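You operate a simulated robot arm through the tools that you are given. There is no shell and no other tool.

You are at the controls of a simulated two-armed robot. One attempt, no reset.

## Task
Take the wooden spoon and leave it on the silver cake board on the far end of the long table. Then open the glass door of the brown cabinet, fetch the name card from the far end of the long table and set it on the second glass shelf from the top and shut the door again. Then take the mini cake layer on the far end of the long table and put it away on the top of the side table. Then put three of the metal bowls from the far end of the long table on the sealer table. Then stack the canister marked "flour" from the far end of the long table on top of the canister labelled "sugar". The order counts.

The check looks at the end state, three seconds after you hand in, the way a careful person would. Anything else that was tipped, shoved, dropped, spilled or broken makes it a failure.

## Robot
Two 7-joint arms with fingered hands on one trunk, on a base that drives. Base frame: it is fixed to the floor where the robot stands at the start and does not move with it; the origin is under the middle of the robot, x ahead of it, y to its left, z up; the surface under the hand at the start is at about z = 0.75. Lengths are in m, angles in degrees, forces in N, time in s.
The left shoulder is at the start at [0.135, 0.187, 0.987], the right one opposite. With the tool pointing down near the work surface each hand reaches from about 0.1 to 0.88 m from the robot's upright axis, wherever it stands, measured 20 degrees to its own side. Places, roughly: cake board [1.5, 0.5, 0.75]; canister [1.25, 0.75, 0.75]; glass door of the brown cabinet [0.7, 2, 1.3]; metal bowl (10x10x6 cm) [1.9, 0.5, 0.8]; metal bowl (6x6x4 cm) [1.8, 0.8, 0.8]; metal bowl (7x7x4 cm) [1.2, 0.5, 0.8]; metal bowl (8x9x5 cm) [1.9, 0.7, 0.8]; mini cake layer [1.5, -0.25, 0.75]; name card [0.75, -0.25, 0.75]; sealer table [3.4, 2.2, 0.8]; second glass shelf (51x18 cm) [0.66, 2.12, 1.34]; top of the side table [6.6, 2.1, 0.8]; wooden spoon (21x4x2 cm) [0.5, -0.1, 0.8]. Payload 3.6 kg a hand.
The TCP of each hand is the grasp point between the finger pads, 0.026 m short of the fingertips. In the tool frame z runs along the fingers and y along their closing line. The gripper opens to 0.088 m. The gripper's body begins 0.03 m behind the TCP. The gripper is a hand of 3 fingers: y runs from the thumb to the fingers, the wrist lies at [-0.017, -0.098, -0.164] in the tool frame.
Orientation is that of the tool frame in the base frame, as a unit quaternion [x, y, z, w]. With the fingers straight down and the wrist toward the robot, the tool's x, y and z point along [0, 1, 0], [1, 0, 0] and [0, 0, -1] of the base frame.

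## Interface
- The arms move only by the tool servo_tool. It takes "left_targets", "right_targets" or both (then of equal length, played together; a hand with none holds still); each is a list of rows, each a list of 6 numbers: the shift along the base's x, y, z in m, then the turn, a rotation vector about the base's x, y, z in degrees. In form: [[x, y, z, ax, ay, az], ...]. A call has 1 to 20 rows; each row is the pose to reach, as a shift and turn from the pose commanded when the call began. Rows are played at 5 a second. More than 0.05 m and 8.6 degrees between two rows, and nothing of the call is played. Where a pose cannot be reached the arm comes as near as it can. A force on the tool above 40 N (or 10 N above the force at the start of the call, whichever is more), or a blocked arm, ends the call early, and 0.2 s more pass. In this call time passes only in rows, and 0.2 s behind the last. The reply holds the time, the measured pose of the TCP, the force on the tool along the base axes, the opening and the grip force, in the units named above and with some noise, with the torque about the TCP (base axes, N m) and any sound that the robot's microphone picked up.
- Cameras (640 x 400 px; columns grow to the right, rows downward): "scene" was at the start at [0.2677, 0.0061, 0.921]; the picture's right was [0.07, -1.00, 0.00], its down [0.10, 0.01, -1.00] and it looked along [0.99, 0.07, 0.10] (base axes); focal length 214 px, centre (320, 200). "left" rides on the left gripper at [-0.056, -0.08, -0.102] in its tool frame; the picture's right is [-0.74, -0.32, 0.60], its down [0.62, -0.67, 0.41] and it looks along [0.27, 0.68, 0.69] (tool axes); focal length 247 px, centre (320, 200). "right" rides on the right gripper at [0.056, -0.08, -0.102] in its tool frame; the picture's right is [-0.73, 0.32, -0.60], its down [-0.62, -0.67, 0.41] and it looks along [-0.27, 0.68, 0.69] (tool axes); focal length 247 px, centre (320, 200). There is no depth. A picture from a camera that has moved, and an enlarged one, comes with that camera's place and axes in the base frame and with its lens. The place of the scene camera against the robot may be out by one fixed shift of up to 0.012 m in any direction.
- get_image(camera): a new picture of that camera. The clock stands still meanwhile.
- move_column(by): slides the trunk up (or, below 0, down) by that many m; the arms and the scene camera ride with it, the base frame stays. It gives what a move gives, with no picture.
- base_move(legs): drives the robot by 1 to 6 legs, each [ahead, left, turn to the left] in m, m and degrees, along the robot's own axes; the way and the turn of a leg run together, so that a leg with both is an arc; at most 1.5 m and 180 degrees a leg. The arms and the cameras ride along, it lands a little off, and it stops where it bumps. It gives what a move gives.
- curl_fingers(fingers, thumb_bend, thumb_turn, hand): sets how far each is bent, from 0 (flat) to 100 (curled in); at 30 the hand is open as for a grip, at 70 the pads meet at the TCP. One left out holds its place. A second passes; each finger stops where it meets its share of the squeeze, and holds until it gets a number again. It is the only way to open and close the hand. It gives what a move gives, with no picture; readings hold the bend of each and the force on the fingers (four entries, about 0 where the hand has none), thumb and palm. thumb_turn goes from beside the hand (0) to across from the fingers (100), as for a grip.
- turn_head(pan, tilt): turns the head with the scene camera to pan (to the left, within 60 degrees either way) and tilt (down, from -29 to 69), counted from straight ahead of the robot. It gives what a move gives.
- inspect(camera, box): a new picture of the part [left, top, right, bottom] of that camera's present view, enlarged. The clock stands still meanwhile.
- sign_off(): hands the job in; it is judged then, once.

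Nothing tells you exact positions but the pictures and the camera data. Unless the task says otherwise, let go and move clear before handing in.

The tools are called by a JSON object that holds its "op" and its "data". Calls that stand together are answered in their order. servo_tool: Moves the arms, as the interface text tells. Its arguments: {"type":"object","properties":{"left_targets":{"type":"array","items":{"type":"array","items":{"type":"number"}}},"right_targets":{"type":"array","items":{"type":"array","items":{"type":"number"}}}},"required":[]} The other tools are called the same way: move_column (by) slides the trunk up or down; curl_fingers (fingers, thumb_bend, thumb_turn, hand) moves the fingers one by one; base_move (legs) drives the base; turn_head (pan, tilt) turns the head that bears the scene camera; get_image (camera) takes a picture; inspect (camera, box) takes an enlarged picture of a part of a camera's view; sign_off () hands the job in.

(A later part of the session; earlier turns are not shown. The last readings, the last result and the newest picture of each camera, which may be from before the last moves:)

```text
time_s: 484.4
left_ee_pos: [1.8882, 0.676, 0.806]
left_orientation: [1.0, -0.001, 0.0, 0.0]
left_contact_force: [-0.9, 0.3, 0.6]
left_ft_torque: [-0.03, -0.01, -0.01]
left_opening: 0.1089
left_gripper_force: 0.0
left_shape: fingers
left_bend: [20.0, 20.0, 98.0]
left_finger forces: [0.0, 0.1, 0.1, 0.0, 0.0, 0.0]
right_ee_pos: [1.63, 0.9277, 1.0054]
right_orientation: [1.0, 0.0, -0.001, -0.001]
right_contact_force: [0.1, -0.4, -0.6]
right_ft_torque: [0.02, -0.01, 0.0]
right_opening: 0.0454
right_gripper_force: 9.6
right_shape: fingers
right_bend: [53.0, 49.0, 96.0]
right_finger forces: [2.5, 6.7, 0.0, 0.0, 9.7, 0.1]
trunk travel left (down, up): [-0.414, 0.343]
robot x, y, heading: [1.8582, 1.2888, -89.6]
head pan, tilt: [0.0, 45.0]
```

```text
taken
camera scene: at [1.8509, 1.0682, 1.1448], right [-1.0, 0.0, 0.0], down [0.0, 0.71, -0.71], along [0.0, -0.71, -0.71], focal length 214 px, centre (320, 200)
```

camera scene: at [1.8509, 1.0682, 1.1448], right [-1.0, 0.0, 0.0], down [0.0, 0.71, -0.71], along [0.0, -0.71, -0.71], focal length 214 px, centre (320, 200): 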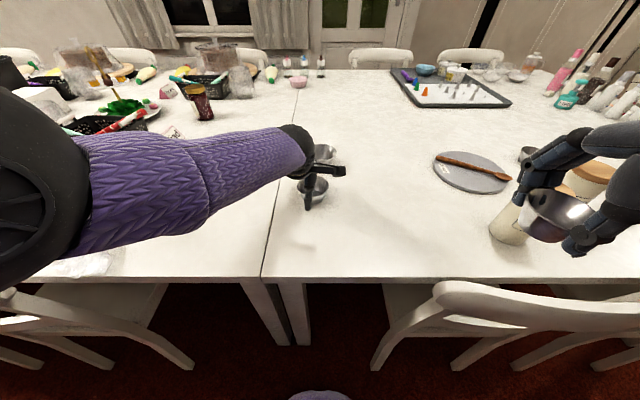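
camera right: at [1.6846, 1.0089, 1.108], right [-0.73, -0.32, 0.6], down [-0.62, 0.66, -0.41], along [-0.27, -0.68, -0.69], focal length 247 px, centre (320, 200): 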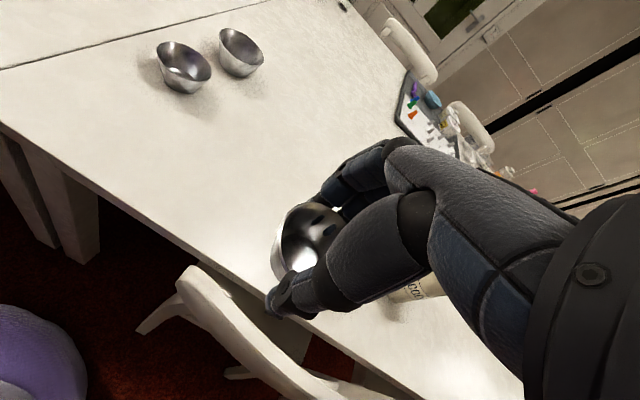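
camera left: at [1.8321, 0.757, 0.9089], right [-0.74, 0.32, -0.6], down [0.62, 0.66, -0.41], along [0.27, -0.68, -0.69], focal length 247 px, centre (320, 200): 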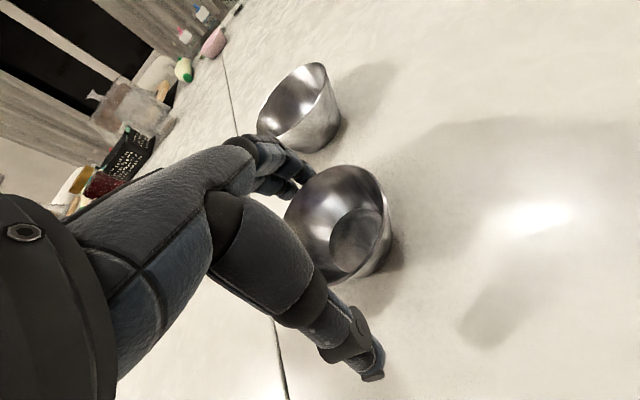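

The target is slightly across for the left arm. I'll lift a bit, shift the base 12 cm to the right, and come down again.

{"op": "move_column", "data": {"by": 0.07}}

{"op": "base_move", "data": {"legs": [[-0.04, 0, 0], [0, -0.12, 0]]}}

{"op": "servo_tool", "data": {"left_targets": [[0.035, -0.02, 0.02, 0, 0, 0], [0.07, -0.035, 0.02, 0, 0, 0], [0.104, -0.056, 0.02, 0, 0, 0]]}}

{"op": "get_image", "data": {"camera": "left"}}

```text
time_s: 485.5
left_ee_pos: [1.8891, 0.6756, 0.8886]
left_orientation: [1.0, 0.0, 0.0, 0.01]
left_contact_force: [0.2, -0.3, -0.6]
left_ft_torque: [0.02, -0.01, 0.0]
left_opening: 0.1091
left_gripper_force: 0.1
left_shape: fingers
left_bend: [20.0, 20.0, 98.0]
left_finger forces: [0.0, 0.0, 0.0, 0.1, 0.0, 0.0]
right_ee_pos: [1.6296, 0.9286, 1.0757]
right_orientation: [1.0, -0.001, 0.0, -0.001]
right_contact_force: [0.0, -0.7, 0.2]
right_ft_torque: [-0.04, 0.02, 0.0]
right_opening: 0.0455
right_gripper_force: 9.7
right_shape: fingers
right_bend: [53.0, 49.0, 96.0]
right_finger forces: [2.6, 6.7, 0.1, 0.0, 9.6, 0.1]
trunk travel left (down, up): [-0.484, 0.273]
robot x, y, heading: [1.8559, 1.291, -89.9]
head pan, tilt: [0.0, 45.0]
```

```text
time_s: 487.2
left_ee_pos: [1.7677, 0.7142, 0.8886]
left_orientation: [1.0, 0.0, 0.001, 0.01]
left_contact_force: [0.2, 0.3, 0.6]
left_ft_torque: [0.02, 0.01, 0.02]
left_opening: 0.109
left_gripper_force: 0.1
left_shape: fingers
left_bend: [20.0, 20.0, 98.0]
left_finger forces: [0.0, 0.0, 0.1, 0.1, 0.0, 0.0]
right_ee_pos: [1.5082, 0.9689, 1.0762]
right_orientation: [1.0, 0.0, 0.001, 0.001]
right_contact_force: [-0.3, -0.2, -0.5]
right_ft_torque: [0.01, -0.01, 0.04]
right_opening: 0.0455
right_gripper_force: 9.5
right_shape: fingers
right_bend: [53.0, 49.0, 96.0]
right_finger forces: [2.5, 6.9, 0.0, 0.1, 9.8, 0.0]
trunk travel left (down, up): [-0.484, 0.273]
robot x, y, heading: [1.7416, 1.3329, -89.7]
head pan, tilt: [0.0, 45.0]
```

```text
time_s: 488.0
left_ee_pos: [1.8759, 0.6702, 0.9135]
left_orientation: [1.0, 0.0, -0.001, 0.01]
left_contact_force: [0.0, 0.5, 0.0]
left_ft_torque: [0.0, 0.0, 0.01]
left_opening: 0.1092
left_gripper_force: 0.0
left_shape: fingers
left_bend: [20.0, 20.0, 98.0]
left_finger forces: [0.0, 0.0, 0.0, 0.0, 0.1, 0.0]
left hand out of reach, approached as far as the arm can: row 3
right_ee_pos: [1.5103, 0.9691, 1.0773]
right_orientation: [1.0, 0.0, 0.001, 0.0]
right_contact_force: [0.3, 0.3, -0.5]
right_ft_torque: [0.01, -0.03, 0.02]
right_opening: 0.0454
right_gripper_force: 9.6
right_shape: fingers
right_bend: [53.0, 49.0, 96.0]
right_finger forces: [2.5, 6.8, 0.0, 0.1, 9.8, 0.0]
trunk travel left (down, up): [-0.484, 0.273]
robot x, y, heading: [1.7368, 1.3322, -89.9]
head pan, tilt: [0.0, 45.0]
```

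```text
taken
camera left: at [1.8196, 0.7527, 1.0131], right [-0.74, 0.31, -0.6], down [0.62, 0.66, -0.42], along [0.27, -0.69, -0.67], focal length 247 px, centre (320, 200)
```

left: 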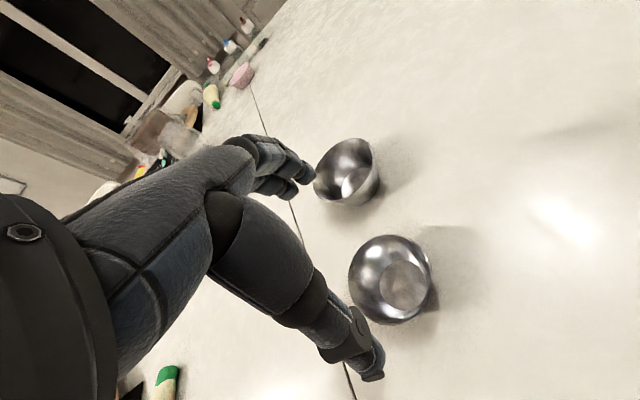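

Aligned over B now. Lowering with the trunk.

{"op": "move_column", "data": {"by": -0.1}}

{"op": "get_image", "data": {"camera": "left"}}

{"op": "inspect", "data": {"camera": "scene", "box": [160, 100, 340, 240]}}

```text
time_s: 489.3
left_ee_pos: [1.8756, 0.6701, 0.8134]
left_orientation: [1.0, 0.0, 0.0, 0.011]
left_contact_force: [0.2, -0.8, -0.3]
left_ft_torque: [-0.02, -0.03, -0.03]
left_opening: 0.1089
left_gripper_force: 0.1
left_shape: fingers
left_bend: [20.0, 20.0, 98.0]
left_finger forces: [0.0, 0.0, 0.0, 0.1, 0.1, 0.0]
right_ee_pos: [1.5101, 0.9665, 0.9759]
right_orientation: [1.0, 0.0, 0.001, -0.002]
right_contact_force: [0.0, 0.0, -0.8]
right_ft_torque: [0.02, 0.0, 0.01]
right_opening: 0.0454
right_gripper_force: 10.0
right_shape: fingers
right_bend: [53.0, 49.0, 96.0]
right_finger forces: [2.4, 6.6, 0.0, 0.0, 9.8, 0.0]
trunk travel left (down, up): [-0.384, 0.373]
robot x, y, heading: [1.7401, 1.3364, -89.7]
head pan, tilt: [0.0, 45.0]
```

```text
taken
camera left: at [1.8191, 0.7527, 0.9146], right [-0.73, 0.31, -0.61], down [0.62, 0.66, -0.43], along [0.27, -0.69, -0.67], focal length 247 px, centre (320, 200)
```

left: 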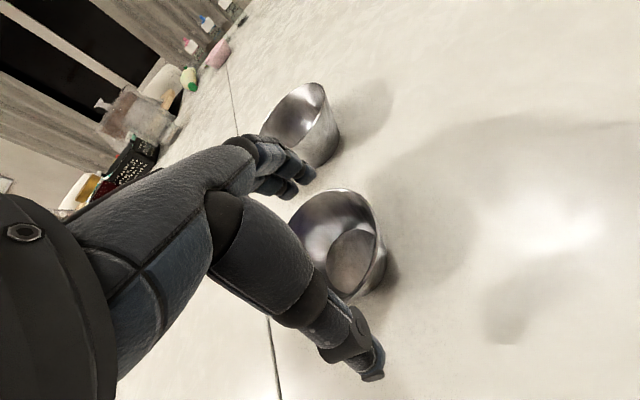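

```text
2.86 times, centred on (250, 170) of scene
camera zoom: at [1.7305, 1.1048, 1.1132], right [-1.0, 0.0, 0.0], down [0.0, 0.71, -0.71], along [0.0, -0.71, -0.71], focal length 613 px, centre (520, 286)
```

zoom: 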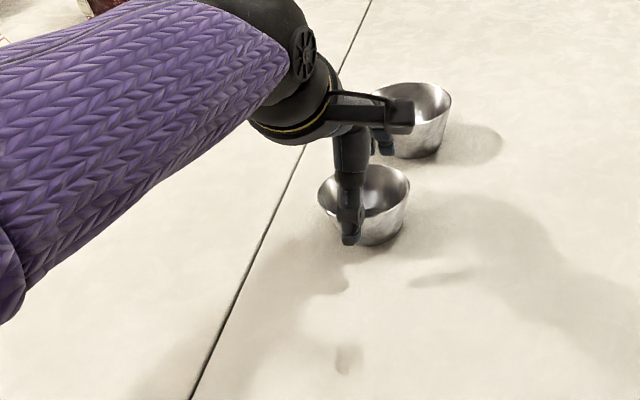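

{"op": "servo_tool", "data": {"left_targets": [[-0.006, -0.003, -0.012, 0, 0, 0], [-0.007, -0.003, -0.024, 0, 0, 0]]}}

{"op": "curl_fingers", "data": {"hand": "left", "fingers": 34, "thumb_bend": 34}}

{"op": "get_image", "data": {"camera": "left"}}

```text
time_s: 489.9
left_ee_pos: [1.8681, 0.6679, 0.7876]
left_orientation: [1.0, 0.001, -0.001, 0.01]
left_contact_force: [0.6, -0.2, -0.3]
left_ft_torque: [0.0, -0.02, -0.02]
left_opening: 0.1091
left_gripper_force: 0.1
left_shape: fingers
left_bend: [20.0, 20.0, 98.0]
left_finger forces: [0.0, 0.0, 0.0, 0.0, 0.0, 0.0]
right_ee_pos: [1.5087, 0.9663, 0.9738]
right_orientation: [1.0, 0.0, 0.0, -0.004]
right_contact_force: [-0.5, 0.4, 0.4]
right_ft_torque: [-0.02, -0.02, 0.02]
right_opening: 0.0453
right_gripper_force: 9.2
right_shape: fingers
right_bend: [53.0, 49.0, 96.0]
right_finger forces: [2.5, 6.6, 0.0, 0.0, 9.9, 0.0]
trunk travel left (down, up): [-0.384, 0.373]
robot x, y, heading: [1.7364, 1.3322, -89.6]
head pan, tilt: [0.0, 45.0]
```

```text
time_s: 490.9
left_ee_pos: [1.869, 0.6675, 0.7883]
left_orientation: [1.0, -0.001, 0.0, 0.01]
left_contact_force: [-0.4, 1.3, 0.6]
left_ft_torque: [0.01, 0.0, 0.0]
left_opening: 0.0828
left_gripper_force: 1.0
left_shape: fingers
left_bend: [33.0, 33.0, 97.0]
left_finger forces: [0.1, 1.6, 0.0, 0.1, 1.4, 0.0]
right_ee_pos: [1.5096, 0.9667, 0.9735]
right_orientation: [1.0, 0.0, 0.0, -0.003]
right_contact_force: [-0.6, 0.9, -0.5]
right_ft_torque: [-0.01, -0.03, 0.01]
right_opening: 0.0456
right_gripper_force: 9.5
right_shape: fingers
right_bend: [53.0, 49.0, 96.0]
right_finger forces: [2.5, 6.7, 0.0, 0.0, 9.7, 0.0]
trunk travel left (down, up): [-0.384, 0.373]
robot x, y, heading: [1.7327, 1.3317, -89.8]
head pan, tilt: [0.0, 45.0]
```

```text
taken
camera left: at [1.8121, 0.75, 0.8899], right [-0.73, 0.31, -0.6], down [0.62, 0.66, -0.43], along [0.27, -0.69, -0.67], focal length 247 px, centre (320, 200)
```

left: 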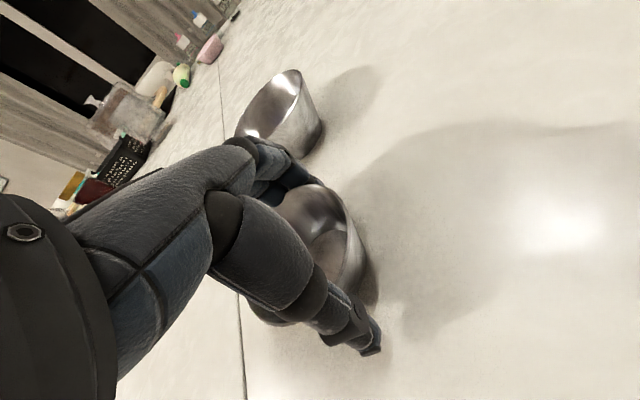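

Contact on both sides. Tightening and lifting bowl B.

{"op": "curl_fingers", "data": {"hand": "left", "fingers": 43, "thumb_bend": 41}}

{"op": "move_column", "data": {"by": 0.06}}

{"op": "get_image", "data": {"camera": "left"}}

{"op": "get_image", "data": {"camera": "scene"}}

```text
time_s: 491.9
left_ee_pos: [1.8678, 0.6678, 0.7894]
left_orientation: [1.0, 0.0, 0.001, 0.01]
left_contact_force: [-0.4, -0.5, 1.9]
left_ft_torque: [-0.05, -0.04, -0.02]
left_opening: 0.0769
left_gripper_force: 10.2
left_shape: fingers
left_bend: [38.0, 36.0, 96.0]
left_finger forces: [0.0, 10.8, 0.0, 0.0, 9.7, 0.1]
right_ee_pos: [1.5089, 0.9665, 0.975]
right_orientation: [1.0, 0.0, 0.0, -0.003]
right_contact_force: [0.7, -0.4, 0.7]
right_ft_torque: [0.04, 0.0, -0.01]
right_opening: 0.0454
right_gripper_force: 10.0
right_shape: fingers
right_bend: [53.0, 49.0, 96.0]
right_finger forces: [2.6, 6.7, 0.0, 0.0, 9.8, 0.0]
trunk travel left (down, up): [-0.384, 0.373]
robot x, y, heading: [1.7361, 1.3301, -89.8]
head pan, tilt: [0.0, 45.0]
```

```text
time_s: 492.9
left_ee_pos: [1.8682, 0.6655, 0.8654]
left_orientation: [1.0, 0.0, 0.0, 0.024]
left_contact_force: [-0.2, -0.3, -0.3]
left_ft_torque: [-0.03, 0.01, 0.01]
left_opening: 0.0767
left_gripper_force: 10.1
left_shape: fingers
left_bend: [38.0, 36.0, 96.0]
left_finger forces: [0.0, 10.9, 0.0, 0.0, 9.9, 0.0]
right_ee_pos: [1.5097, 0.9658, 1.0334]
right_orientation: [1.0, 0.0, 0.001, -0.003]
right_contact_force: [0.3, -0.8, -0.8]
right_ft_torque: [0.0, -0.01, 0.03]
right_opening: 0.0455
right_gripper_force: 9.2
right_shape: fingers
right_bend: [53.0, 49.0, 96.0]
right_finger forces: [2.5, 6.8, 0.0, 0.1, 9.8, 0.0]
trunk travel left (down, up): [-0.444, 0.313]
robot x, y, heading: [1.7398, 1.333, -89.8]
head pan, tilt: [0.0, 45.0]
```

```text
taken
camera left: at [1.8123, 0.7512, 0.9645], right [-0.73, 0.29, -0.61], down [0.62, 0.64, -0.44], along [0.27, -0.71, -0.66], focal length 247 px, centre (320, 200)
```

left: 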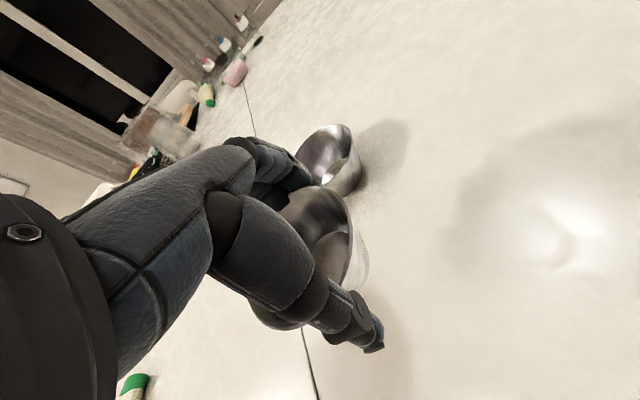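

```text
taken
camera scene: at [1.7304, 1.1102, 1.1763], right [-1.0, 0.0, 0.0], down [0.0, 0.71, -0.71], along [0.0, -0.71, -0.71], focal length 214 px, centre (320, 200)
```

scene: 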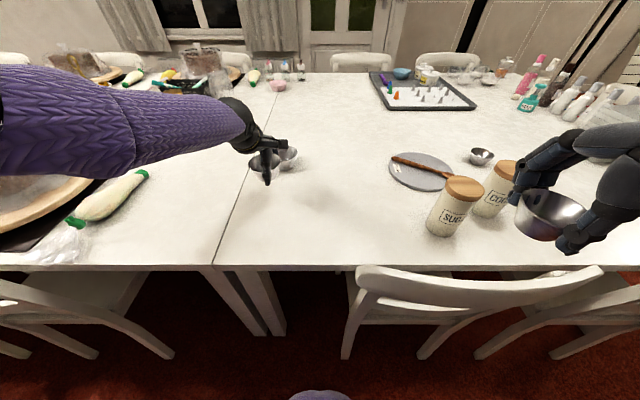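

Both bowls are held. Raising, retracting the left arm, and heading to the sealer table.

{"op": "move_column", "data": {"by": 0.12}}

{"op": "servo_tool", "data": {"left_targets": [[0.01, 0.03, 0.01, 0, 0, 0], [0.02, 0.065, 0.02, 0, 0, 0], [0.035, 0.1, 0.02, 0, 0, 0], [0.05, 0.135, 0.02, 0, 0, 0], [0.07, 0.17, 0.02, 0, 0, 0], [0.09, 0.205, 0.02, 0, 0, 0], [0.11, 0.235, 0.02, 0, 0, 0], [0.12, 0.26, 0.02, 0, 0, 0]]}}

{"op": "get_image", "data": {"camera": "scene"}}

{"op": "get_image", "data": {"camera": "left"}}

```text
time_s: 494.4
left_ee_pos: [1.8696, 0.6667, 1.0067]
left_orientation: [0.999, 0.0, -0.001, 0.038]
left_contact_force: [0.0, 0.2, -1.1]
left_ft_torque: [-0.02, 0.03, 0.01]
left_opening: 0.0766
left_gripper_force: 10.3
left_shape: fingers
left_bend: [38.0, 36.0, 96.0]
left_finger forces: [0.0, 10.8, 0.1, 0.1, 10.1, 0.0]
right_ee_pos: [1.5092, 0.9664, 1.1531]
right_orientation: [1.0, 0.0, 0.0, -0.003]
right_contact_force: [-0.8, 0.3, 0.4]
right_ft_torque: [-0.02, 0.01, 0.0]
right_opening: 0.0457
right_gripper_force: 9.3
right_shape: fingers
right_bend: [53.0, 49.0, 96.0]
right_finger forces: [2.5, 6.7, 0.0, 0.1, 9.7, 0.0]
trunk travel left (down, up): [-0.564, 0.193]
robot x, y, heading: [1.7383, 1.3312, -89.9]
head pan, tilt: [0.0, 45.0]
```

```text
time_s: 496.2
left_ee_pos: [1.988, 0.9266, 1.0281]
left_orientation: [0.999, -0.001, -0.001, 0.039]
left_contact_force: [0.4, 0.4, -0.4]
left_ft_torque: [0.02, 0.02, 0.0]
left_opening: 0.0764
left_gripper_force: 9.6
left_shape: fingers
left_bend: [39.0, 36.0, 96.0]
left_finger forces: [0.1, 9.8, 0.0, 0.1, 8.8, 0.0]
right_ee_pos: [1.5097, 0.9667, 1.1554]
right_orientation: [1.0, 0.001, 0.0, -0.002]
right_contact_force: [1.3, 0.2, -0.3]
right_ft_torque: [0.0, 0.01, -0.01]
right_opening: 0.0455
right_gripper_force: 9.8
right_shape: fingers
right_bend: [53.0, 49.0, 96.0]
right_finger forces: [2.5, 6.7, 0.0, 0.0, 9.7, 0.1]
trunk travel left (down, up): [-0.564, 0.193]
robot x, y, heading: [1.737, 1.3319, -90.0]
head pan, tilt: [0.0, 45.0]
```

```text
taken
camera scene: at [1.7307, 1.1183, 1.3008], right [-1.0, 0.0, 0.0], down [0.0, 0.71, -0.71], along [0.0, -0.71, -0.71], focal length 214 px, centre (320, 200)
```

scene: 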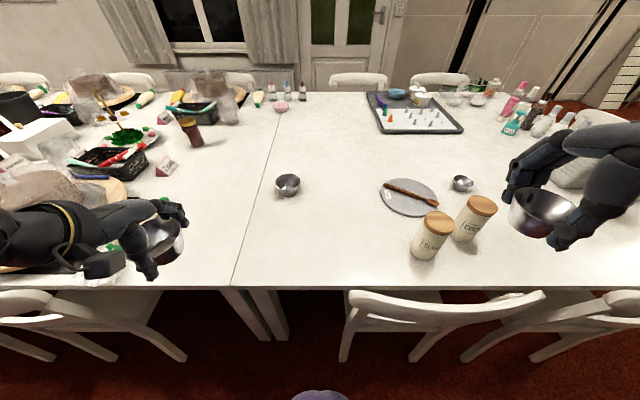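

```text
taken
camera left: at [1.9322, 1.0148, 1.1236], right [-0.74, 0.27, -0.62], down [0.62, 0.63, -0.46], along [0.27, -0.73, -0.63], focal length 247 px, centre (320, 200)
```

left: 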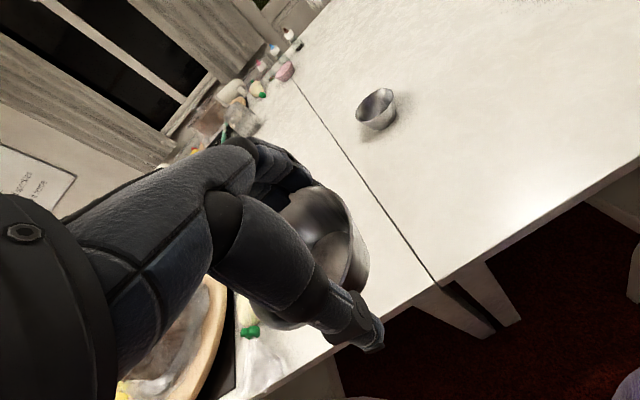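

{"op": "base_move", "data": {"legs": [[-0.06, 0, 0], [0, 0, 90], [1.5, 0, 0], [0.1, 0, 0], [0, 0, 90]]}}

{"op": "turn_head", "data": {"pan": 0, "tilt": 40}}

{"op": "get_image", "data": {"camera": "scene"}}

```text
time_s: 512.6
left_ee_pos: [3.0909, 1.7977, 1.0263]
left_orientation: [0.002, 0.999, 0.039, 0.001]
left_contact_force: [0.2, 0.9, -0.3]
left_ft_torque: [0.02, -0.01, 0.01]
left_opening: 0.0756
left_gripper_force: 8.3
left_shape: fingers
left_bend: [39.0, 36.0, 96.0]
left_finger forces: [0.0, 8.7, 0.0, 0.0, 7.8, 0.0]
right_ee_pos: [3.5691, 1.7562, 1.1541]
right_orientation: [0.001, 1.0, -0.003, 0.0]
right_contact_force: [-0.1, -0.6, -0.6]
right_ft_torque: [0.03, 0.03, -0.01]
right_opening: 0.0447
right_gripper_force: 8.8
right_shape: fingers
right_bend: [54.0, 49.0, 96.0]
right_finger forces: [2.6, 5.8, 0.1, 0.0, 8.8, 0.0]
trunk travel left (down, up): [-0.564, 0.193]
robot x, y, heading: [3.3415, 1.3911, 90.0]
head pan, tilt: [0.0, 45.0]
```

```text
time_s: 513.3
left_ee_pos: [3.0905, 1.7994, 1.0271]
left_orientation: [0.002, 0.999, 0.038, 0.001]
left_contact_force: [0.1, -0.2, -1.3]
left_ft_torque: [-0.03, -0.01, 0.01]
left_opening: 0.0757
left_gripper_force: 8.2
left_shape: fingers
left_bend: [39.0, 36.0, 96.0]
left_finger forces: [0.0, 8.6, 0.0, 0.0, 7.8, 0.0]
right_ee_pos: [3.5688, 1.7566, 1.1537]
right_orientation: [0.001, 1.0, -0.003, -0.001]
right_contact_force: [0.6, 0.2, -0.8]
right_ft_torque: [0.05, -0.03, 0.02]
right_opening: 0.0447
right_gripper_force: 8.9
right_shape: fingers
right_bend: [54.0, 49.0, 96.0]
right_finger forces: [2.6, 5.8, 0.0, 0.0, 8.7, 0.0]
trunk travel left (down, up): [-0.564, 0.193]
robot x, y, heading: [3.3363, 1.3907, 90.1]
head pan, tilt: [0.0, 40.0]
```

```text
taken
camera scene: at [3.3295, 1.6088, 1.3079], right [1.0, 0.0, 0.0], down [0.0, -0.64, -0.77], along [0.0, 0.77, -0.64], focal length 214 px, centre (320, 200)
```

scene: 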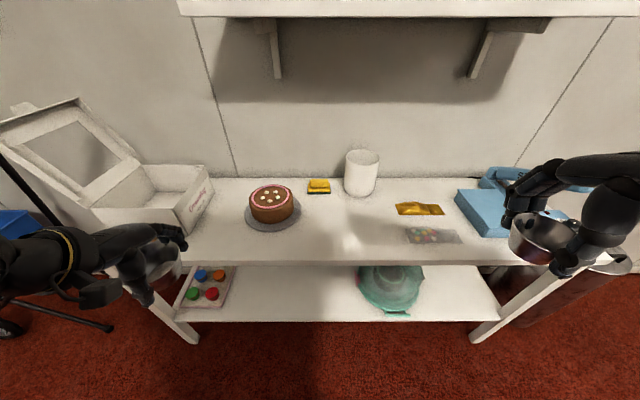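

The sealer table has a clear patch between the cake and the bags (x≈3.28–3.58, y≈1.97–2.2). I'll place B at about (3.32, 2.05) and A at about (3.52, 2.05).

{"op": "base_move", "data": {"legs": [[0, -0.1, 0], [0.04, 0, 0]]}}

{"op": "move_column", "data": {"by": -0.12}}

{"op": "servo_tool", "data": {"left_targets": [[0.02, 0.03, 0.01, -0.7, 0, 0], [0.04, 0.06, 0.02, -1.4, 0, 0], [0.06, 0.09, 0.02, -2, 0, 0], [0.08, 0.12, 0.02, -2.7, 0, 0], [0.1, 0.15, 0.02, -3.4, 0, 0], [0.12, 0.18, 0.02, -4.2, 0, 0], [0.13, 0.21, 0.02, -4.6, 0, 0]]}}

{"op": "get_image", "data": {"camera": "left"}}

{"op": "get_image", "data": {"camera": "scene"}}

```text
time_s: 514.9
left_ee_pos: [3.1893, 1.8408, 1.0268]
left_orientation: [0.002, 0.999, 0.037, 0.0]
left_contact_force: [-0.2, 0.4, -1.3]
left_ft_torque: [-0.03, -0.03, 0.03]
left_opening: 0.0756
left_gripper_force: 8.3
left_shape: fingers
left_bend: [39.0, 36.0, 96.0]
left_finger forces: [0.0, 8.7, 0.0, 0.0, 8.0, 0.1]
right_ee_pos: [3.6667, 1.7987, 1.1549]
right_orientation: [0.002, 1.0, -0.004, 0.0]
right_contact_force: [0.3, -0.2, -0.3]
right_ft_torque: [-0.04, 0.02, -0.02]
right_opening: 0.0447
right_gripper_force: 8.6
right_shape: fingers
right_bend: [54.0, 49.0, 96.0]
right_finger forces: [2.7, 5.8, 0.1, 0.0, 8.8, 0.0]
trunk travel left (down, up): [-0.564, 0.193]
robot x, y, heading: [3.4398, 1.4307, 89.8]
head pan, tilt: [0.0, 40.0]
```

```text
time_s: 516.4
left_ee_pos: [3.1893, 1.8396, 0.9072]
left_orientation: [0.003, 0.999, 0.039, 0.001]
left_contact_force: [-0.3, -0.8, -0.3]
left_ft_torque: [0.01, -0.04, 0.03]
left_opening: 0.0755
left_gripper_force: 8.5
left_shape: fingers
left_bend: [39.0, 36.0, 96.0]
left_finger forces: [0.0, 8.6, 0.1, 0.0, 7.9, 0.0]
right_ee_pos: [3.6674, 1.7964, 1.0346]
right_orientation: [0.002, 1.0, -0.003, 0.0]
right_contact_force: [0.3, 0.0, -1.3]
right_ft_torque: [-0.02, 0.06, 0.01]
right_opening: 0.0448
right_gripper_force: 8.7
right_shape: fingers
right_bend: [54.0, 49.0, 96.0]
right_finger forces: [2.5, 5.8, 0.0, 0.1, 8.8, 0.1]
trunk travel left (down, up): [-0.444, 0.313]
robot x, y, heading: [3.4352, 1.4331, 90.0]
head pan, tilt: [0.0, 40.0]
```

```text
time_s: 518.0
left_ee_pos: [3.3205, 2.0509, 0.9276]
left_orientation: [0.001, 1.0, -0.003, 0.0]
left_contact_force: [0.3, 0.5, 0.1]
left_ft_torque: [0.02, 0.01, 0.03]
left_opening: 0.0753
left_gripper_force: 8.0
left_shape: fingers
left_bend: [39.0, 36.0, 96.0]
left_finger forces: [0.0, 8.6, 0.1, 0.0, 7.7, 0.0]
right_ee_pos: [3.6688, 1.7974, 1.0346]
right_orientation: [0.002, 1.0, -0.004, 0.0]
right_contact_force: [0.6, 0.4, -0.6]
right_ft_torque: [0.0, -0.04, -0.02]
right_opening: 0.0448
right_gripper_force: 8.6
right_shape: fingers
right_bend: [54.0, 49.0, 96.0]
right_finger forces: [2.7, 5.8, 0.0, 0.1, 8.8, 0.0]
trunk travel left (down, up): [-0.444, 0.313]
robot x, y, heading: [3.439, 1.4319, 90.1]
head pan, tilt: [0.0, 40.0]
```

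```text
taken
camera left: at [3.3752, 1.971, 1.0302], right [0.73, -0.32, -0.6], down [-0.63, -0.66, -0.41], along [-0.26, 0.67, -0.69], focal length 247 px, centre (320, 200)
```

left: 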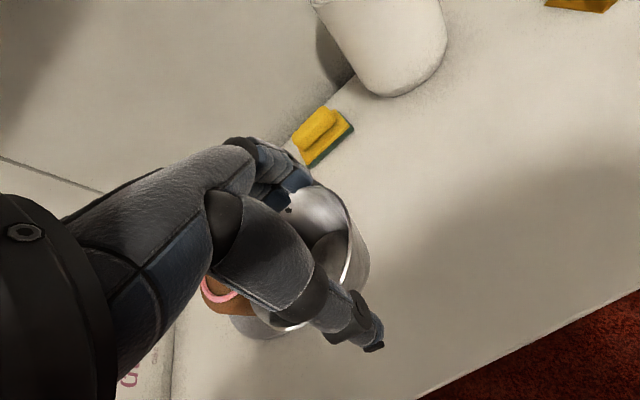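

```text
taken
camera scene: at [3.4287, 1.6567, 1.1836], right [1.0, 0.0, 0.0], down [0.0, -0.64, -0.77], along [0.0, 0.77, -0.64], focal length 214 px, centre (320, 200)
```

scene: 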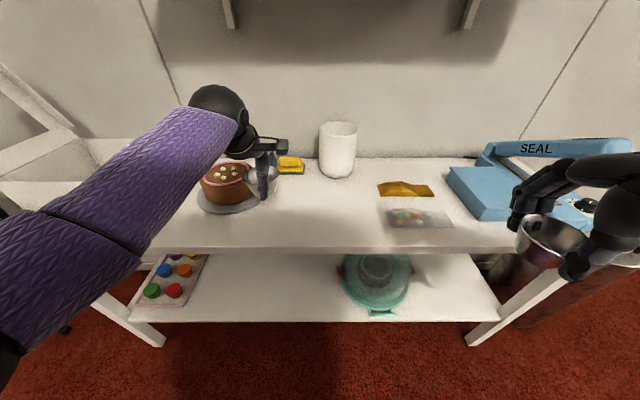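

{"op": "servo_tool", "data": {"left_targets": [[0.008, -0.004, -0.03, 0, 0, 0], [0.008, -0.006, -0.055, 0, 0, 0], [0.008, -0.006, -0.072, 0, 0, 0], [0.008, -0.006, -0.08, 0, 0, 0], [0.008, -0.006, -0.086, 0, 0, 0]]}}

{"op": "get_image", "data": {"camera": "left"}}

{"op": "inspect", "data": {"camera": "scene", "box": [170, 110, 350, 250]}}

```text
time_s: 519.2
left_ee_pos: [3.3267, 2.0434, 0.8418]
left_orientation: [0.002, 1.0, -0.001, 0.001]
left_contact_force: [-0.3, -0.4, -0.3]
left_ft_torque: [-0.01, 0.01, -0.01]
left_opening: 0.0752
left_gripper_force: 8.1
left_shape: fingers
left_bend: [39.0, 36.0, 96.0]
left_finger forces: [0.1, 8.4, 0.0, 0.0, 7.7, 0.0]
right_ee_pos: [3.6672, 1.7957, 1.0344]
right_orientation: [0.002, 1.0, -0.004, 0.0]
right_contact_force: [-0.6, -0.3, -0.9]
right_ft_torque: [0.0, -0.04, -0.04]
right_opening: 0.0446
right_gripper_force: 8.3
right_shape: fingers
right_bend: [54.0, 49.0, 96.0]
right_finger forces: [2.7, 5.8, 0.0, 0.0, 8.7, 0.1]
trunk travel left (down, up): [-0.444, 0.313]
robot x, y, heading: [3.4363, 1.4334, 89.6]
head pan, tilt: [0.0, 40.0]
```

```text
taken
camera left: at [3.3822, 1.9642, 0.9444], right [0.73, -0.32, -0.6], down [-0.63, -0.66, -0.41], along [-0.26, 0.67, -0.69], focal length 247 px, centre (320, 200)
```

left: 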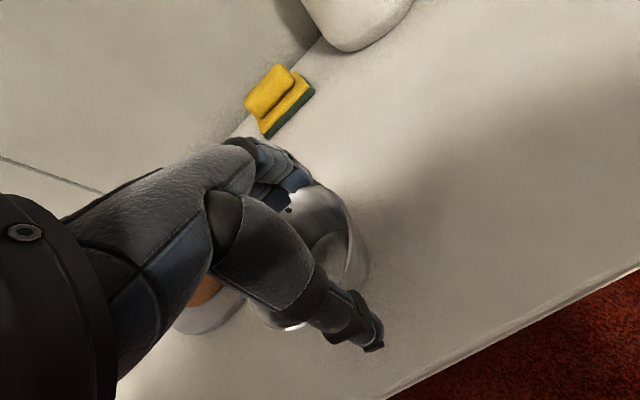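

```text
2.86 times, centred on (260, 180) of scene
camera zoom: at [3.4286, 1.6563, 1.1837], right [1.0, 0.0, 0.0], down [0.0, -0.64, -0.77], along [0.0, 0.77, -0.64], focal length 613 px, centre (491, 257)
```

zoom: 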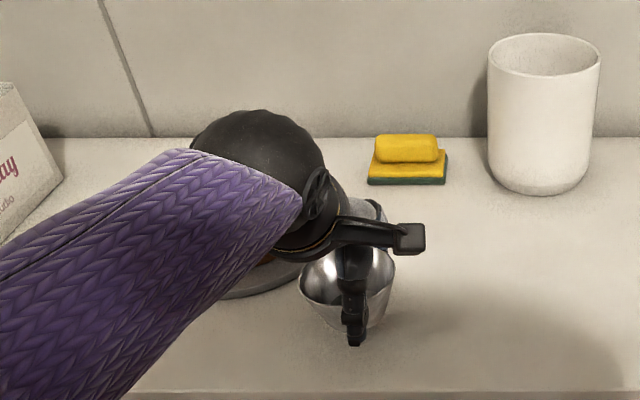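

{"op": "servo_tool", "data": {"left_targets": [[0, 0, -0.004, 0, 0, 0], [0, 0, -0.008, 0, 0, 0], [0, 0, -0.012, 0, 0, 0], [0, 0, -0.015, 0, 0, 0]]}}

```text
time_s: 520.2
left_ee_pos: [3.3271, 2.0436, 0.8262]
left_orientation: [0.002, 1.0, -0.001, 0.0]
left_contact_force: [-0.2, -0.6, -0.7]
left_ft_torque: [-0.01, -0.01, -0.01]
left_opening: 0.0751
left_gripper_force: 8.2
left_shape: fingers
left_bend: [39.0, 36.0, 96.0]
left_finger forces: [0.0, 8.5, 0.0, 0.0, 7.7, 0.0]
right_ee_pos: [3.6683, 1.797, 1.034]
right_orientation: [0.002, 1.0, -0.004, 0.0]
right_contact_force: [0.2, -0.3, -0.6]
right_ft_torque: [-0.02, -0.03, -0.01]
right_opening: 0.0448
right_gripper_force: 8.5
right_shape: fingers
right_bend: [54.0, 49.0, 96.0]
right_finger forces: [2.7, 5.8, 0.1, 0.0, 8.7, 0.1]
trunk travel left (down, up): [-0.444, 0.313]
robot x, y, heading: [3.4416, 1.4329, 89.7]
head pan, tilt: [0.0, 40.0]
```

{"op": "servo_tool", "data": {"left_targets": [[0, 0, -0.004, 0, 0, 0], [0, 0, -0.008, 0, 0, 0], [0, 0, -0.012, 0, 0, 0], [0, 0, -0.016, 0, 0, 0], [0, 0, -0.02, 0, 0, 0]]}}

{"op": "inspect", "data": {"camera": "scene", "box": [170, 110, 350, 250]}}

```text
time_s: 521.4
left_ee_pos: [3.329, 2.0441, 0.81]
left_orientation: [0.003, 1.0, 0.002, 0.002]
left_contact_force: [2.9, -2.3, 20.9]
left_ft_torque: [-0.28, 0.1, 0.15]
left_opening: 0.0748
left_gripper_force: 12.5
left_shape: fingers
left_bend: [40.0, 38.0, 96.0]
left_finger forces: [0.0, 8.9, 0.0, 0.0, 15.1, 0.0]
right_ee_pos: [3.6683, 1.7945, 1.0364]
right_orientation: [0.002, 1.0, -0.003, 0.0]
right_contact_force: [-0.5, 1.3, 0.0]
right_ft_torque: [0.02, 0.02, -0.03]
right_opening: 0.0447
right_gripper_force: 8.7
right_shape: fingers
right_bend: [54.0, 49.0, 96.0]
right_finger forces: [2.7, 5.8, 0.0, 0.0, 8.7, 0.0]
trunk travel left (down, up): [-0.444, 0.313]
robot x, y, heading: [3.436, 1.4312, 89.8]
head pan, tilt: [0.0, 40.0]
```

```text
2.86 times, centred on (260, 180) of scene
camera zoom: at [3.4293, 1.6541, 1.1843], right [1.0, 0.0, 0.0], down [0.0, -0.64, -0.77], along [0.0, 0.77, -0.64], focal length 613 px, centre (491, 257)
```

zoom: 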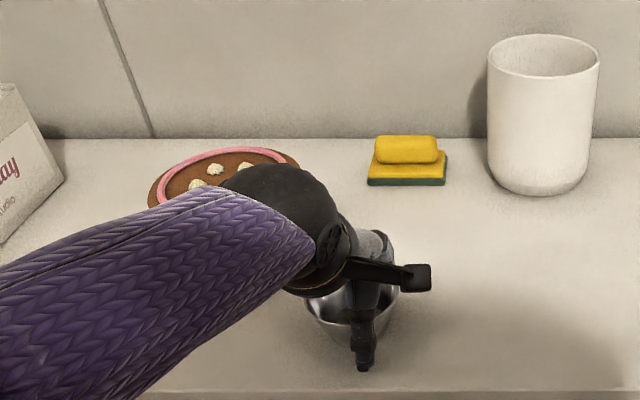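

Contact made. Relieving and releasing bowl B.

{"op": "servo_tool", "data": {"left_targets": [[0, 0, 0.003, 0, 0, 0]]}}

{"op": "curl_fingers", "data": {"hand": "left", "fingers": 30, "thumb_bend": 28}}

{"op": "curl_fingers", "data": {"hand": "left", "fingers": 22, "thumb_bend": 18}}

{"op": "servo_tool", "data": {"left_targets": [[0, 0, 0.02, 0, 0, 0], [0, 0, 0.05, 0, 0, 0], [0, 0, 0.09, 0, 0, 0], [0, 0, 0.12, 0, 0, 0]]}}

{"op": "get_image", "data": {"camera": "left"}}

{"op": "get_image", "data": {"camera": "scene"}}

```text
time_s: 521.8
left_ee_pos: [3.3282, 2.0415, 0.809]
left_orientation: [0.003, 1.0, -0.001, 0.001]
left_contact_force: [3.0, 3.0, 13.7]
left_ft_torque: [-0.23, 0.06, 0.0]
left_opening: 0.0745
left_gripper_force: 11.8
left_shape: fingers
left_bend: [39.0, 38.0, 96.0]
left_finger forces: [0.0, 11.7, 0.0, 0.1, 12.0, 0.0]
right_ee_pos: [3.669, 1.796, 1.0346]
right_orientation: [0.001, 1.0, -0.004, -0.001]
right_contact_force: [0.5, 0.1, -1.1]
right_ft_torque: [0.01, 0.02, 0.03]
right_opening: 0.0447
right_gripper_force: 8.7
right_shape: fingers
right_bend: [54.0, 49.0, 96.0]
right_finger forces: [2.7, 5.8, 0.1, 0.1, 8.7, 0.0]
trunk travel left (down, up): [-0.444, 0.313]
robot x, y, heading: [3.4362, 1.4319, 89.8]
head pan, tilt: [0.0, 40.0]
```

```text
time_s: 522.8
left_ee_pos: [3.3264, 2.0423, 0.8095]
left_orientation: [0.001, 1.0, -0.002, 0.0]
left_contact_force: [1.0, 0.6, -0.1]
left_ft_torque: [0.0, -0.01, 0.0]
left_opening: 0.0902
left_gripper_force: 0.2
left_shape: fingers
left_bend: [30.0, 28.0, 97.0]
left_finger forces: [0.0, 0.0, 0.1, 0.0, 0.2, 0.0]
right_ee_pos: [3.6674, 1.7965, 1.0341]
right_orientation: [0.002, 1.0, -0.004, 0.0]
right_contact_force: [-0.4, -1.2, -1.0]
right_ft_torque: [0.0, 0.0, 0.03]
right_opening: 0.0447
right_gripper_force: 9.0
right_shape: fingers
right_bend: [54.0, 49.0, 96.0]
right_finger forces: [2.8, 5.7, 0.1, 0.1, 8.8, 0.1]
trunk travel left (down, up): [-0.444, 0.313]
robot x, y, heading: [3.4373, 1.4292, 90.0]
head pan, tilt: [0.0, 40.0]
```

```text
time_s: 523.8
left_ee_pos: [3.3268, 2.0438, 0.808]
left_orientation: [0.002, 1.0, -0.001, 0.001]
left_contact_force: [0.5, 0.6, -0.6]
left_ft_torque: [0.01, -0.03, 0.04]
left_opening: 0.1075
left_gripper_force: 0.1
left_shape: fingers
left_bend: [22.0, 18.0, 97.0]
left_finger forces: [0.1, 0.0, 0.0, 0.1, 0.0, 0.0]
right_ee_pos: [3.6667, 1.7967, 1.033]
right_orientation: [0.002, 1.0, -0.003, 0.0]
right_contact_force: [0.3, -0.1, -0.1]
right_ft_torque: [0.01, -0.01, -0.02]
right_opening: 0.0446
right_gripper_force: 8.7
right_shape: fingers
right_bend: [54.0, 49.0, 96.0]
right_finger forces: [2.7, 5.7, 0.1, 0.0, 8.6, 0.0]
trunk travel left (down, up): [-0.444, 0.313]
robot x, y, heading: [3.4362, 1.4317, 90.3]
head pan, tilt: [0.0, 40.0]
```

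```text
time_s: 524.8
left_ee_pos: [3.3277, 2.0422, 0.9304]
left_orientation: [0.002, 1.0, -0.002, 0.001]
left_contact_force: [0.0, -0.2, 0.2]
left_ft_torque: [-0.01, -0.02, -0.01]
left_opening: 0.1073
left_gripper_force: 0.1
left_shape: fingers
left_bend: [22.0, 18.0, 97.0]
left_finger forces: [0.0, 0.1, 0.0, 0.2, 0.0, 0.1]
right_ee_pos: [3.6667, 1.7962, 1.0342]
right_orientation: [0.002, 1.0, -0.004, 0.0]
right_contact_force: [0.1, 0.5, -0.5]
right_ft_torque: [0.0, 0.02, -0.01]
right_opening: 0.0445
right_gripper_force: 8.7
right_shape: fingers
right_bend: [54.0, 49.0, 96.0]
right_finger forces: [2.7, 5.8, 0.0, 0.1, 8.7, 0.1]
trunk travel left (down, up): [-0.444, 0.313]
robot x, y, heading: [3.44, 1.4263, 90.1]
head pan, tilt: [0.0, 40.0]
```

```text
taken
camera left: at [3.3826, 1.9633, 1.0319], right [0.73, -0.32, -0.6], down [-0.63, -0.66, -0.41], along [-0.26, 0.67, -0.69], focal length 247 px, centre (320, 200)
```

left: 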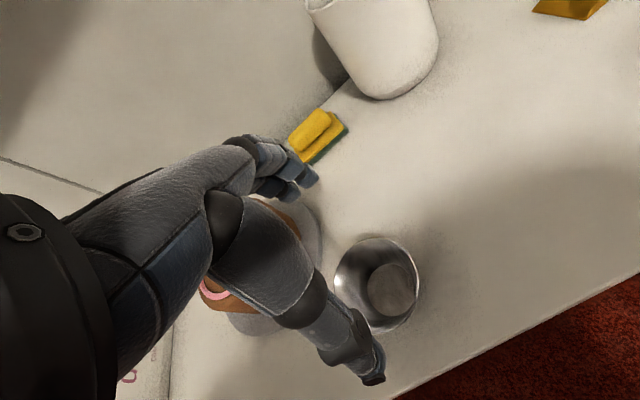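

```text
taken
camera scene: at [3.4286, 1.6561, 1.1837], right [1.0, 0.0, 0.0], down [0.0, -0.64, -0.77], along [0.0, 0.77, -0.64], focal length 214 px, centre (320, 200)
```

scene: 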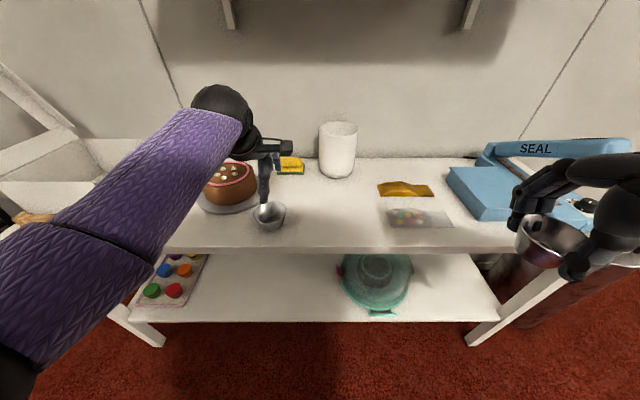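

Bowl B stands on the sealer table. Retracting the left hand and bringing bowl A over its spot with the right.

{"op": "servo_tool", "data": {"left_targets": [[-0.01, -0.03, 0.02, 0, 0, 0], [-0.03, -0.06, 0.03, 0, 0, 0], [-0.05, -0.09, 0.04, 0, 0, 0], [-0.07, -0.12, 0.05, 0, 0, 0], [-0.09, -0.15, 0.06, 0, 0, 0], [-0.11, -0.18, 0.07, 0, 0, 0], [-0.13, -0.2, 0.08, 0, 0, 0]]}}

{"op": "servo_tool", "data": {"right_targets": [[-0.02, 0.03, -0.01, 0, 0, 0], [-0.04, 0.06, -0.02, 0, 0, 0], [-0.06, 0.095, -0.03, 0, 0, 0], [-0.08, 0.13, -0.04, 0, 0, 0], [-0.1, 0.165, -0.06, 0, 0, 0], [-0.12, 0.2, -0.08, 0, 0, 0], [-0.14, 0.235, -0.1, 0, 0, 0], [-0.147, 0.244, -0.11, 0, 0, 0]]}}

{"op": "get_image", "data": {"camera": "right"}}

{"op": "get_image", "data": {"camera": "scene"}}

```text
time_s: 526.4
left_ee_pos: [3.1973, 1.8422, 1.0105]
left_orientation: [0.002, 1.0, -0.002, 0.001]
left_contact_force: [0.1, -0.7, 0.2]
left_ft_torque: [0.0, -0.02, 0.0]
left_opening: 0.1072
left_gripper_force: 0.0
left_shape: fingers
left_bend: [22.0, 18.0, 97.0]
left_finger forces: [0.0, 0.0, 0.0, 0.0, 0.0, 0.0]
right_ee_pos: [3.6674, 1.7977, 1.0346]
right_orientation: [0.001, 1.0, -0.004, 0.001]
right_contact_force: [-0.2, 0.6, -0.6]
right_ft_torque: [0.0, 0.01, 0.02]
right_opening: 0.045
right_gripper_force: 8.2
right_shape: fingers
right_bend: [54.0, 49.0, 96.0]
right_finger forces: [2.7, 5.8, 0.1, 0.0, 8.8, 0.1]
trunk travel left (down, up): [-0.444, 0.313]
robot x, y, heading: [3.4407, 1.4334, 89.8]
head pan, tilt: [0.0, 40.0]
```

```text
time_s: 528.2
left_ee_pos: [3.1975, 1.8435, 1.0101]
left_orientation: [0.002, 1.0, -0.001, 0.001]
left_contact_force: [-0.1, 0.2, 0.3]
left_ft_torque: [-0.04, 0.0, 0.0]
left_opening: 0.1072
left_gripper_force: 0.0
left_shape: fingers
left_bend: [22.0, 18.0, 97.0]
left_finger forces: [0.0, 0.0, 0.0, 0.0, 0.0, 0.0]
right_ee_pos: [3.5189, 2.0386, 0.9241]
right_orientation: [0.0, 1.0, -0.002, 0.0]
right_contact_force: [0.6, 0.6, 0.3]
right_ft_torque: [0.01, 0.0, 0.03]
right_opening: 0.0446
right_gripper_force: 8.2
right_shape: fingers
right_bend: [54.0, 49.0, 96.0]
right_finger forces: [2.8, 5.5, 0.1, 0.0, 8.7, 0.1]
trunk travel left (down, up): [-0.444, 0.313]
robot x, y, heading: [3.4372, 1.4354, 90.0]
head pan, tilt: [0.0, 40.0]
```

```text
taken
camera right: at [3.4629, 1.9607, 1.0264], right [0.74, 0.32, 0.6], down [0.62, -0.67, -0.41], along [0.27, 0.67, -0.69], focal length 247 px, centre (320, 200)
```

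right: 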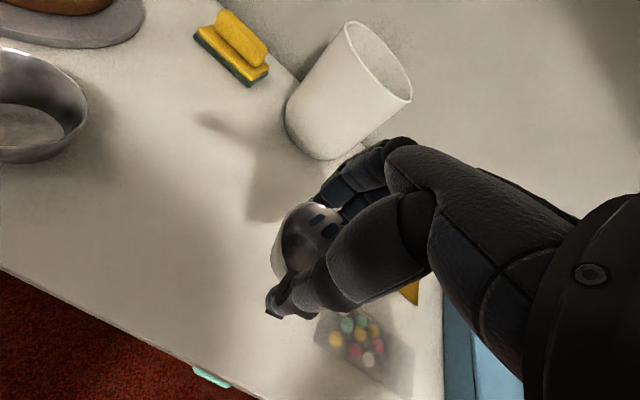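

```text
taken
camera scene: at [3.4286, 1.656, 1.1838], right [1.0, 0.0, 0.0], down [0.0, -0.64, -0.77], along [0.0, 0.77, -0.64], focal length 214 px, centre (320, 200)
```

scene: 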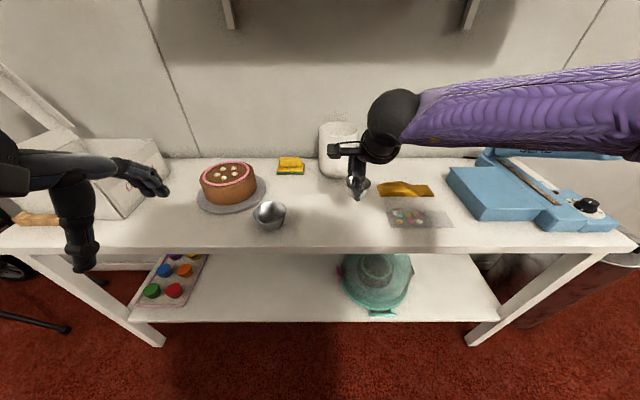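

{"op": "servo_tool", "data": {"right_targets": [[-0.005, 0, -0.04, 0, 0, 0], [-0.005, 0, -0.075, 0, 0, 0], [-0.005, 0, -0.095, 0, 0, 0], [-0.005, 0, -0.104, 0, 0, 0], [-0.005, 0, -0.11, 0, 0, 0], [-0.005, 0, -0.115, 0, 0, 0], [-0.005, 0, -0.12, 0, 0, 0]]}}

{"op": "inspect", "data": {"camera": "scene", "box": [260, 110, 460, 250]}}

```text
time_s: 529.8
left_ee_pos: [3.196, 1.8412, 1.0111]
left_orientation: [0.002, 1.0, -0.001, 0.001]
left_contact_force: [0.4, 0.5, 0.5]
left_ft_torque: [-0.02, 0.0, -0.01]
left_opening: 0.1075
left_gripper_force: 0.1
left_shape: fingers
left_bend: [22.0, 18.0, 97.0]
left_finger forces: [0.1, 0.1, 0.0, 0.0, 0.1, 0.0]
right_ee_pos: [3.5155, 2.042, 0.8099]
right_orientation: [0.002, 1.0, 0.002, -0.001]
right_contact_force: [1.5, 0.9, 27.0]
right_ft_torque: [0.62, -0.1, -0.05]
right_opening: 0.04
right_gripper_force: 18.7
right_shape: fingers
right_bend: [55.0, 52.0, 97.0]
right_finger forces: [12.3, 17.3, 0.2, 0.0, 7.6, 0.0]
trunk travel left (down, up): [-0.444, 0.313]
robot x, y, heading: [3.4376, 1.4327, 89.9]
head pan, tilt: [0.0, 40.0]
```

```text
2.86 times, centred on (360, 180) of scene
camera zoom: at [3.4282, 1.6535, 1.1846], right [1.0, 0.0, 0.0], down [0.0, -0.64, -0.77], along [0.0, 0.77, -0.64], focal length 613 px, centre (206, 257)
```

zoom: 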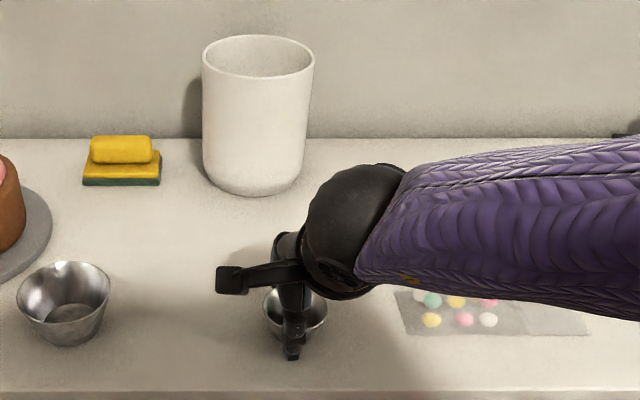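

{"op": "servo_tool", "data": {"right_targets": [[0, 0, 0.007, 0, 0, 0]]}}

{"op": "curl_fingers", "data": {"hand": "right", "fingers": 42, "thumb_bend": 40}}

{"op": "curl_fingers", "data": {"hand": "right", "fingers": 30, "thumb_bend": 28}}

{"op": "servo_tool", "data": {"right_targets": [[0, 0, 0.02, 0, 0, 0], [0, 0, 0.05, 0, 0, 0], [0, 0, 0.09, 0, 0, 0], [0, 0, 0.12, 0, 0, 0]]}}

{"op": "get_image", "data": {"camera": "scene"}}

{"op": "get_image", "data": {"camera": "right"}}

```text
time_s: 530.2
left_ee_pos: [3.1979, 1.8423, 1.01]
left_orientation: [0.002, 1.0, -0.002, 0.0]
left_contact_force: [0.4, 0.8, -0.6]
left_ft_torque: [0.0, -0.02, 0.0]
left_opening: 0.1073
left_gripper_force: 0.0
left_shape: fingers
left_bend: [22.0, 18.0, 97.0]
left_finger forces: [0.1, 0.0, 0.0, 0.0, 0.0, 0.1]
right_ee_pos: [3.5164, 2.0391, 0.8109]
right_orientation: [0.0, 1.0, -0.004, 0.0]
right_contact_force: [0.4, 1.5, 5.3]
right_ft_torque: [0.25, 0.0, 0.02]
right_opening: 0.0404
right_gripper_force: 8.5
right_shape: fingers
right_bend: [54.0, 52.0, 97.0]
right_finger forces: [4.5, 6.6, 0.0, 0.0, 5.9, 0.0]
trunk travel left (down, up): [-0.444, 0.313]
robot x, y, heading: [3.4351, 1.4283, 90.0]
head pan, tilt: [0.0, 40.0]
```

```text
time_s: 531.2
left_ee_pos: [3.1976, 1.8431, 1.0107]
left_orientation: [0.002, 1.0, -0.002, 0.001]
left_contact_force: [-0.3, 0.6, 0.1]
left_ft_torque: [0.03, -0.03, 0.0]
left_opening: 0.1076
left_gripper_force: 0.1
left_shape: fingers
left_bend: [22.0, 18.0, 97.0]
left_finger forces: [0.0, 0.0, 0.0, 0.0, 0.1, 0.0]
right_ee_pos: [3.5151, 2.0391, 0.811]
right_orientation: [0.002, 1.0, -0.003, 0.0]
right_contact_force: [0.5, 0.2, 0.8]
right_ft_torque: [-0.01, 0.03, 0.0]
right_opening: 0.0643
right_gripper_force: 0.1
right_shape: fingers
right_bend: [42.0, 40.0, 97.0]
right_finger forces: [0.0, 0.1, 0.0, 0.0, 0.1, 0.0]
trunk travel left (down, up): [-0.444, 0.313]
robot x, y, heading: [3.4373, 1.4305, 90.0]
head pan, tilt: [0.0, 40.0]
```

```text
time_s: 532.2
left_ee_pos: [3.1975, 1.8426, 1.01]
left_orientation: [0.002, 1.0, -0.002, 0.0]
left_contact_force: [-0.1, 0.5, 0.4]
left_ft_torque: [0.01, 0.01, -0.03]
left_opening: 0.1076
left_gripper_force: 0.0
left_shape: fingers
left_bend: [22.0, 18.0, 97.0]
left_finger forces: [0.0, 0.0, 0.0, 0.0, 0.1, 0.0]
right_ee_pos: [3.5146, 2.0398, 0.812]
right_orientation: [0.002, 1.0, -0.003, 0.0]
right_contact_force: [0.6, 0.5, -0.1]
right_ft_torque: [-0.03, 0.02, -0.01]
right_opening: 0.0894
right_gripper_force: 0.0
right_shape: fingers
right_bend: [30.0, 28.0, 97.0]
right_finger forces: [0.1, 0.1, 0.1, 0.1, 0.0, 0.0]
trunk travel left (down, up): [-0.444, 0.313]
robot x, y, heading: [3.4368, 1.4326, 90.0]
head pan, tilt: [0.0, 40.0]
```

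```text
time_s: 533.2
left_ee_pos: [3.1973, 1.8425, 1.0108]
left_orientation: [0.002, 1.0, -0.002, 0.001]
left_contact_force: [0.4, 1.1, -0.1]
left_ft_torque: [0.02, 0.01, -0.01]
left_opening: 0.1076
left_gripper_force: 0.1
left_shape: fingers
left_bend: [22.0, 18.0, 97.0]
left_finger forces: [0.0, 0.0, 0.0, 0.0, 0.0, 0.0]
right_ee_pos: [3.5146, 2.0389, 0.9325]
right_orientation: [0.002, 1.0, -0.004, -0.001]
right_contact_force: [-0.1, -0.5, -0.3]
right_ft_torque: [-0.01, -0.03, -0.03]
right_opening: 0.0893
right_gripper_force: 0.0
right_shape: fingers
right_bend: [30.0, 28.0, 97.0]
right_finger forces: [0.1, 0.0, 0.1, 0.0, 0.0, 0.0]
trunk travel left (down, up): [-0.444, 0.313]
robot x, y, heading: [3.4382, 1.4325, 90.2]
head pan, tilt: [0.0, 40.0]
```

```text
taken
camera scene: at [3.4284, 1.6559, 1.1838], right [1.0, 0.0, 0.0], down [0.0, -0.64, -0.77], along [0.0, 0.77, -0.64], focal length 214 px, centre (320, 200)
```

scene: 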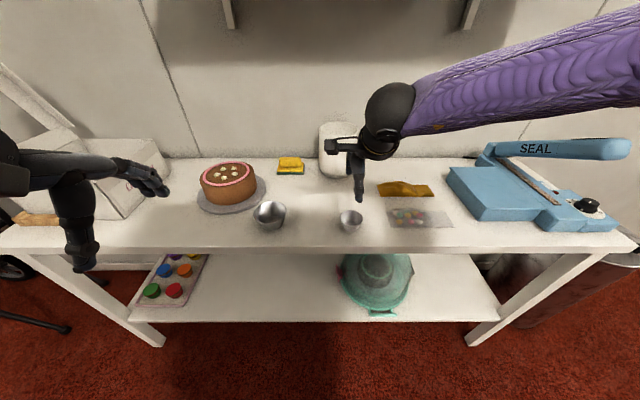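

```text
taken
camera right: at [3.4586, 1.9605, 1.0334], right [0.74, 0.32, 0.6], down [0.62, -0.67, -0.41], along [0.27, 0.67, -0.69], focal length 247 px, centre (320, 200)
```

right: 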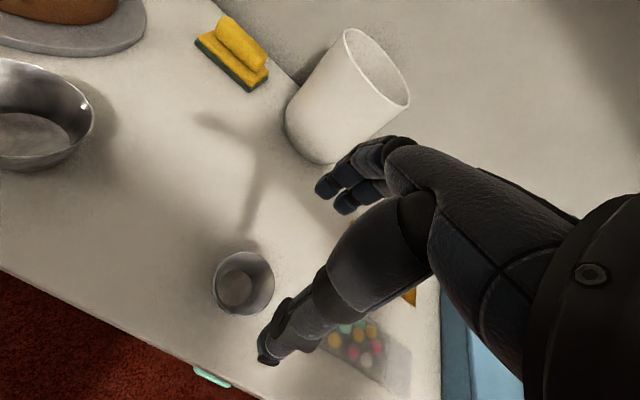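

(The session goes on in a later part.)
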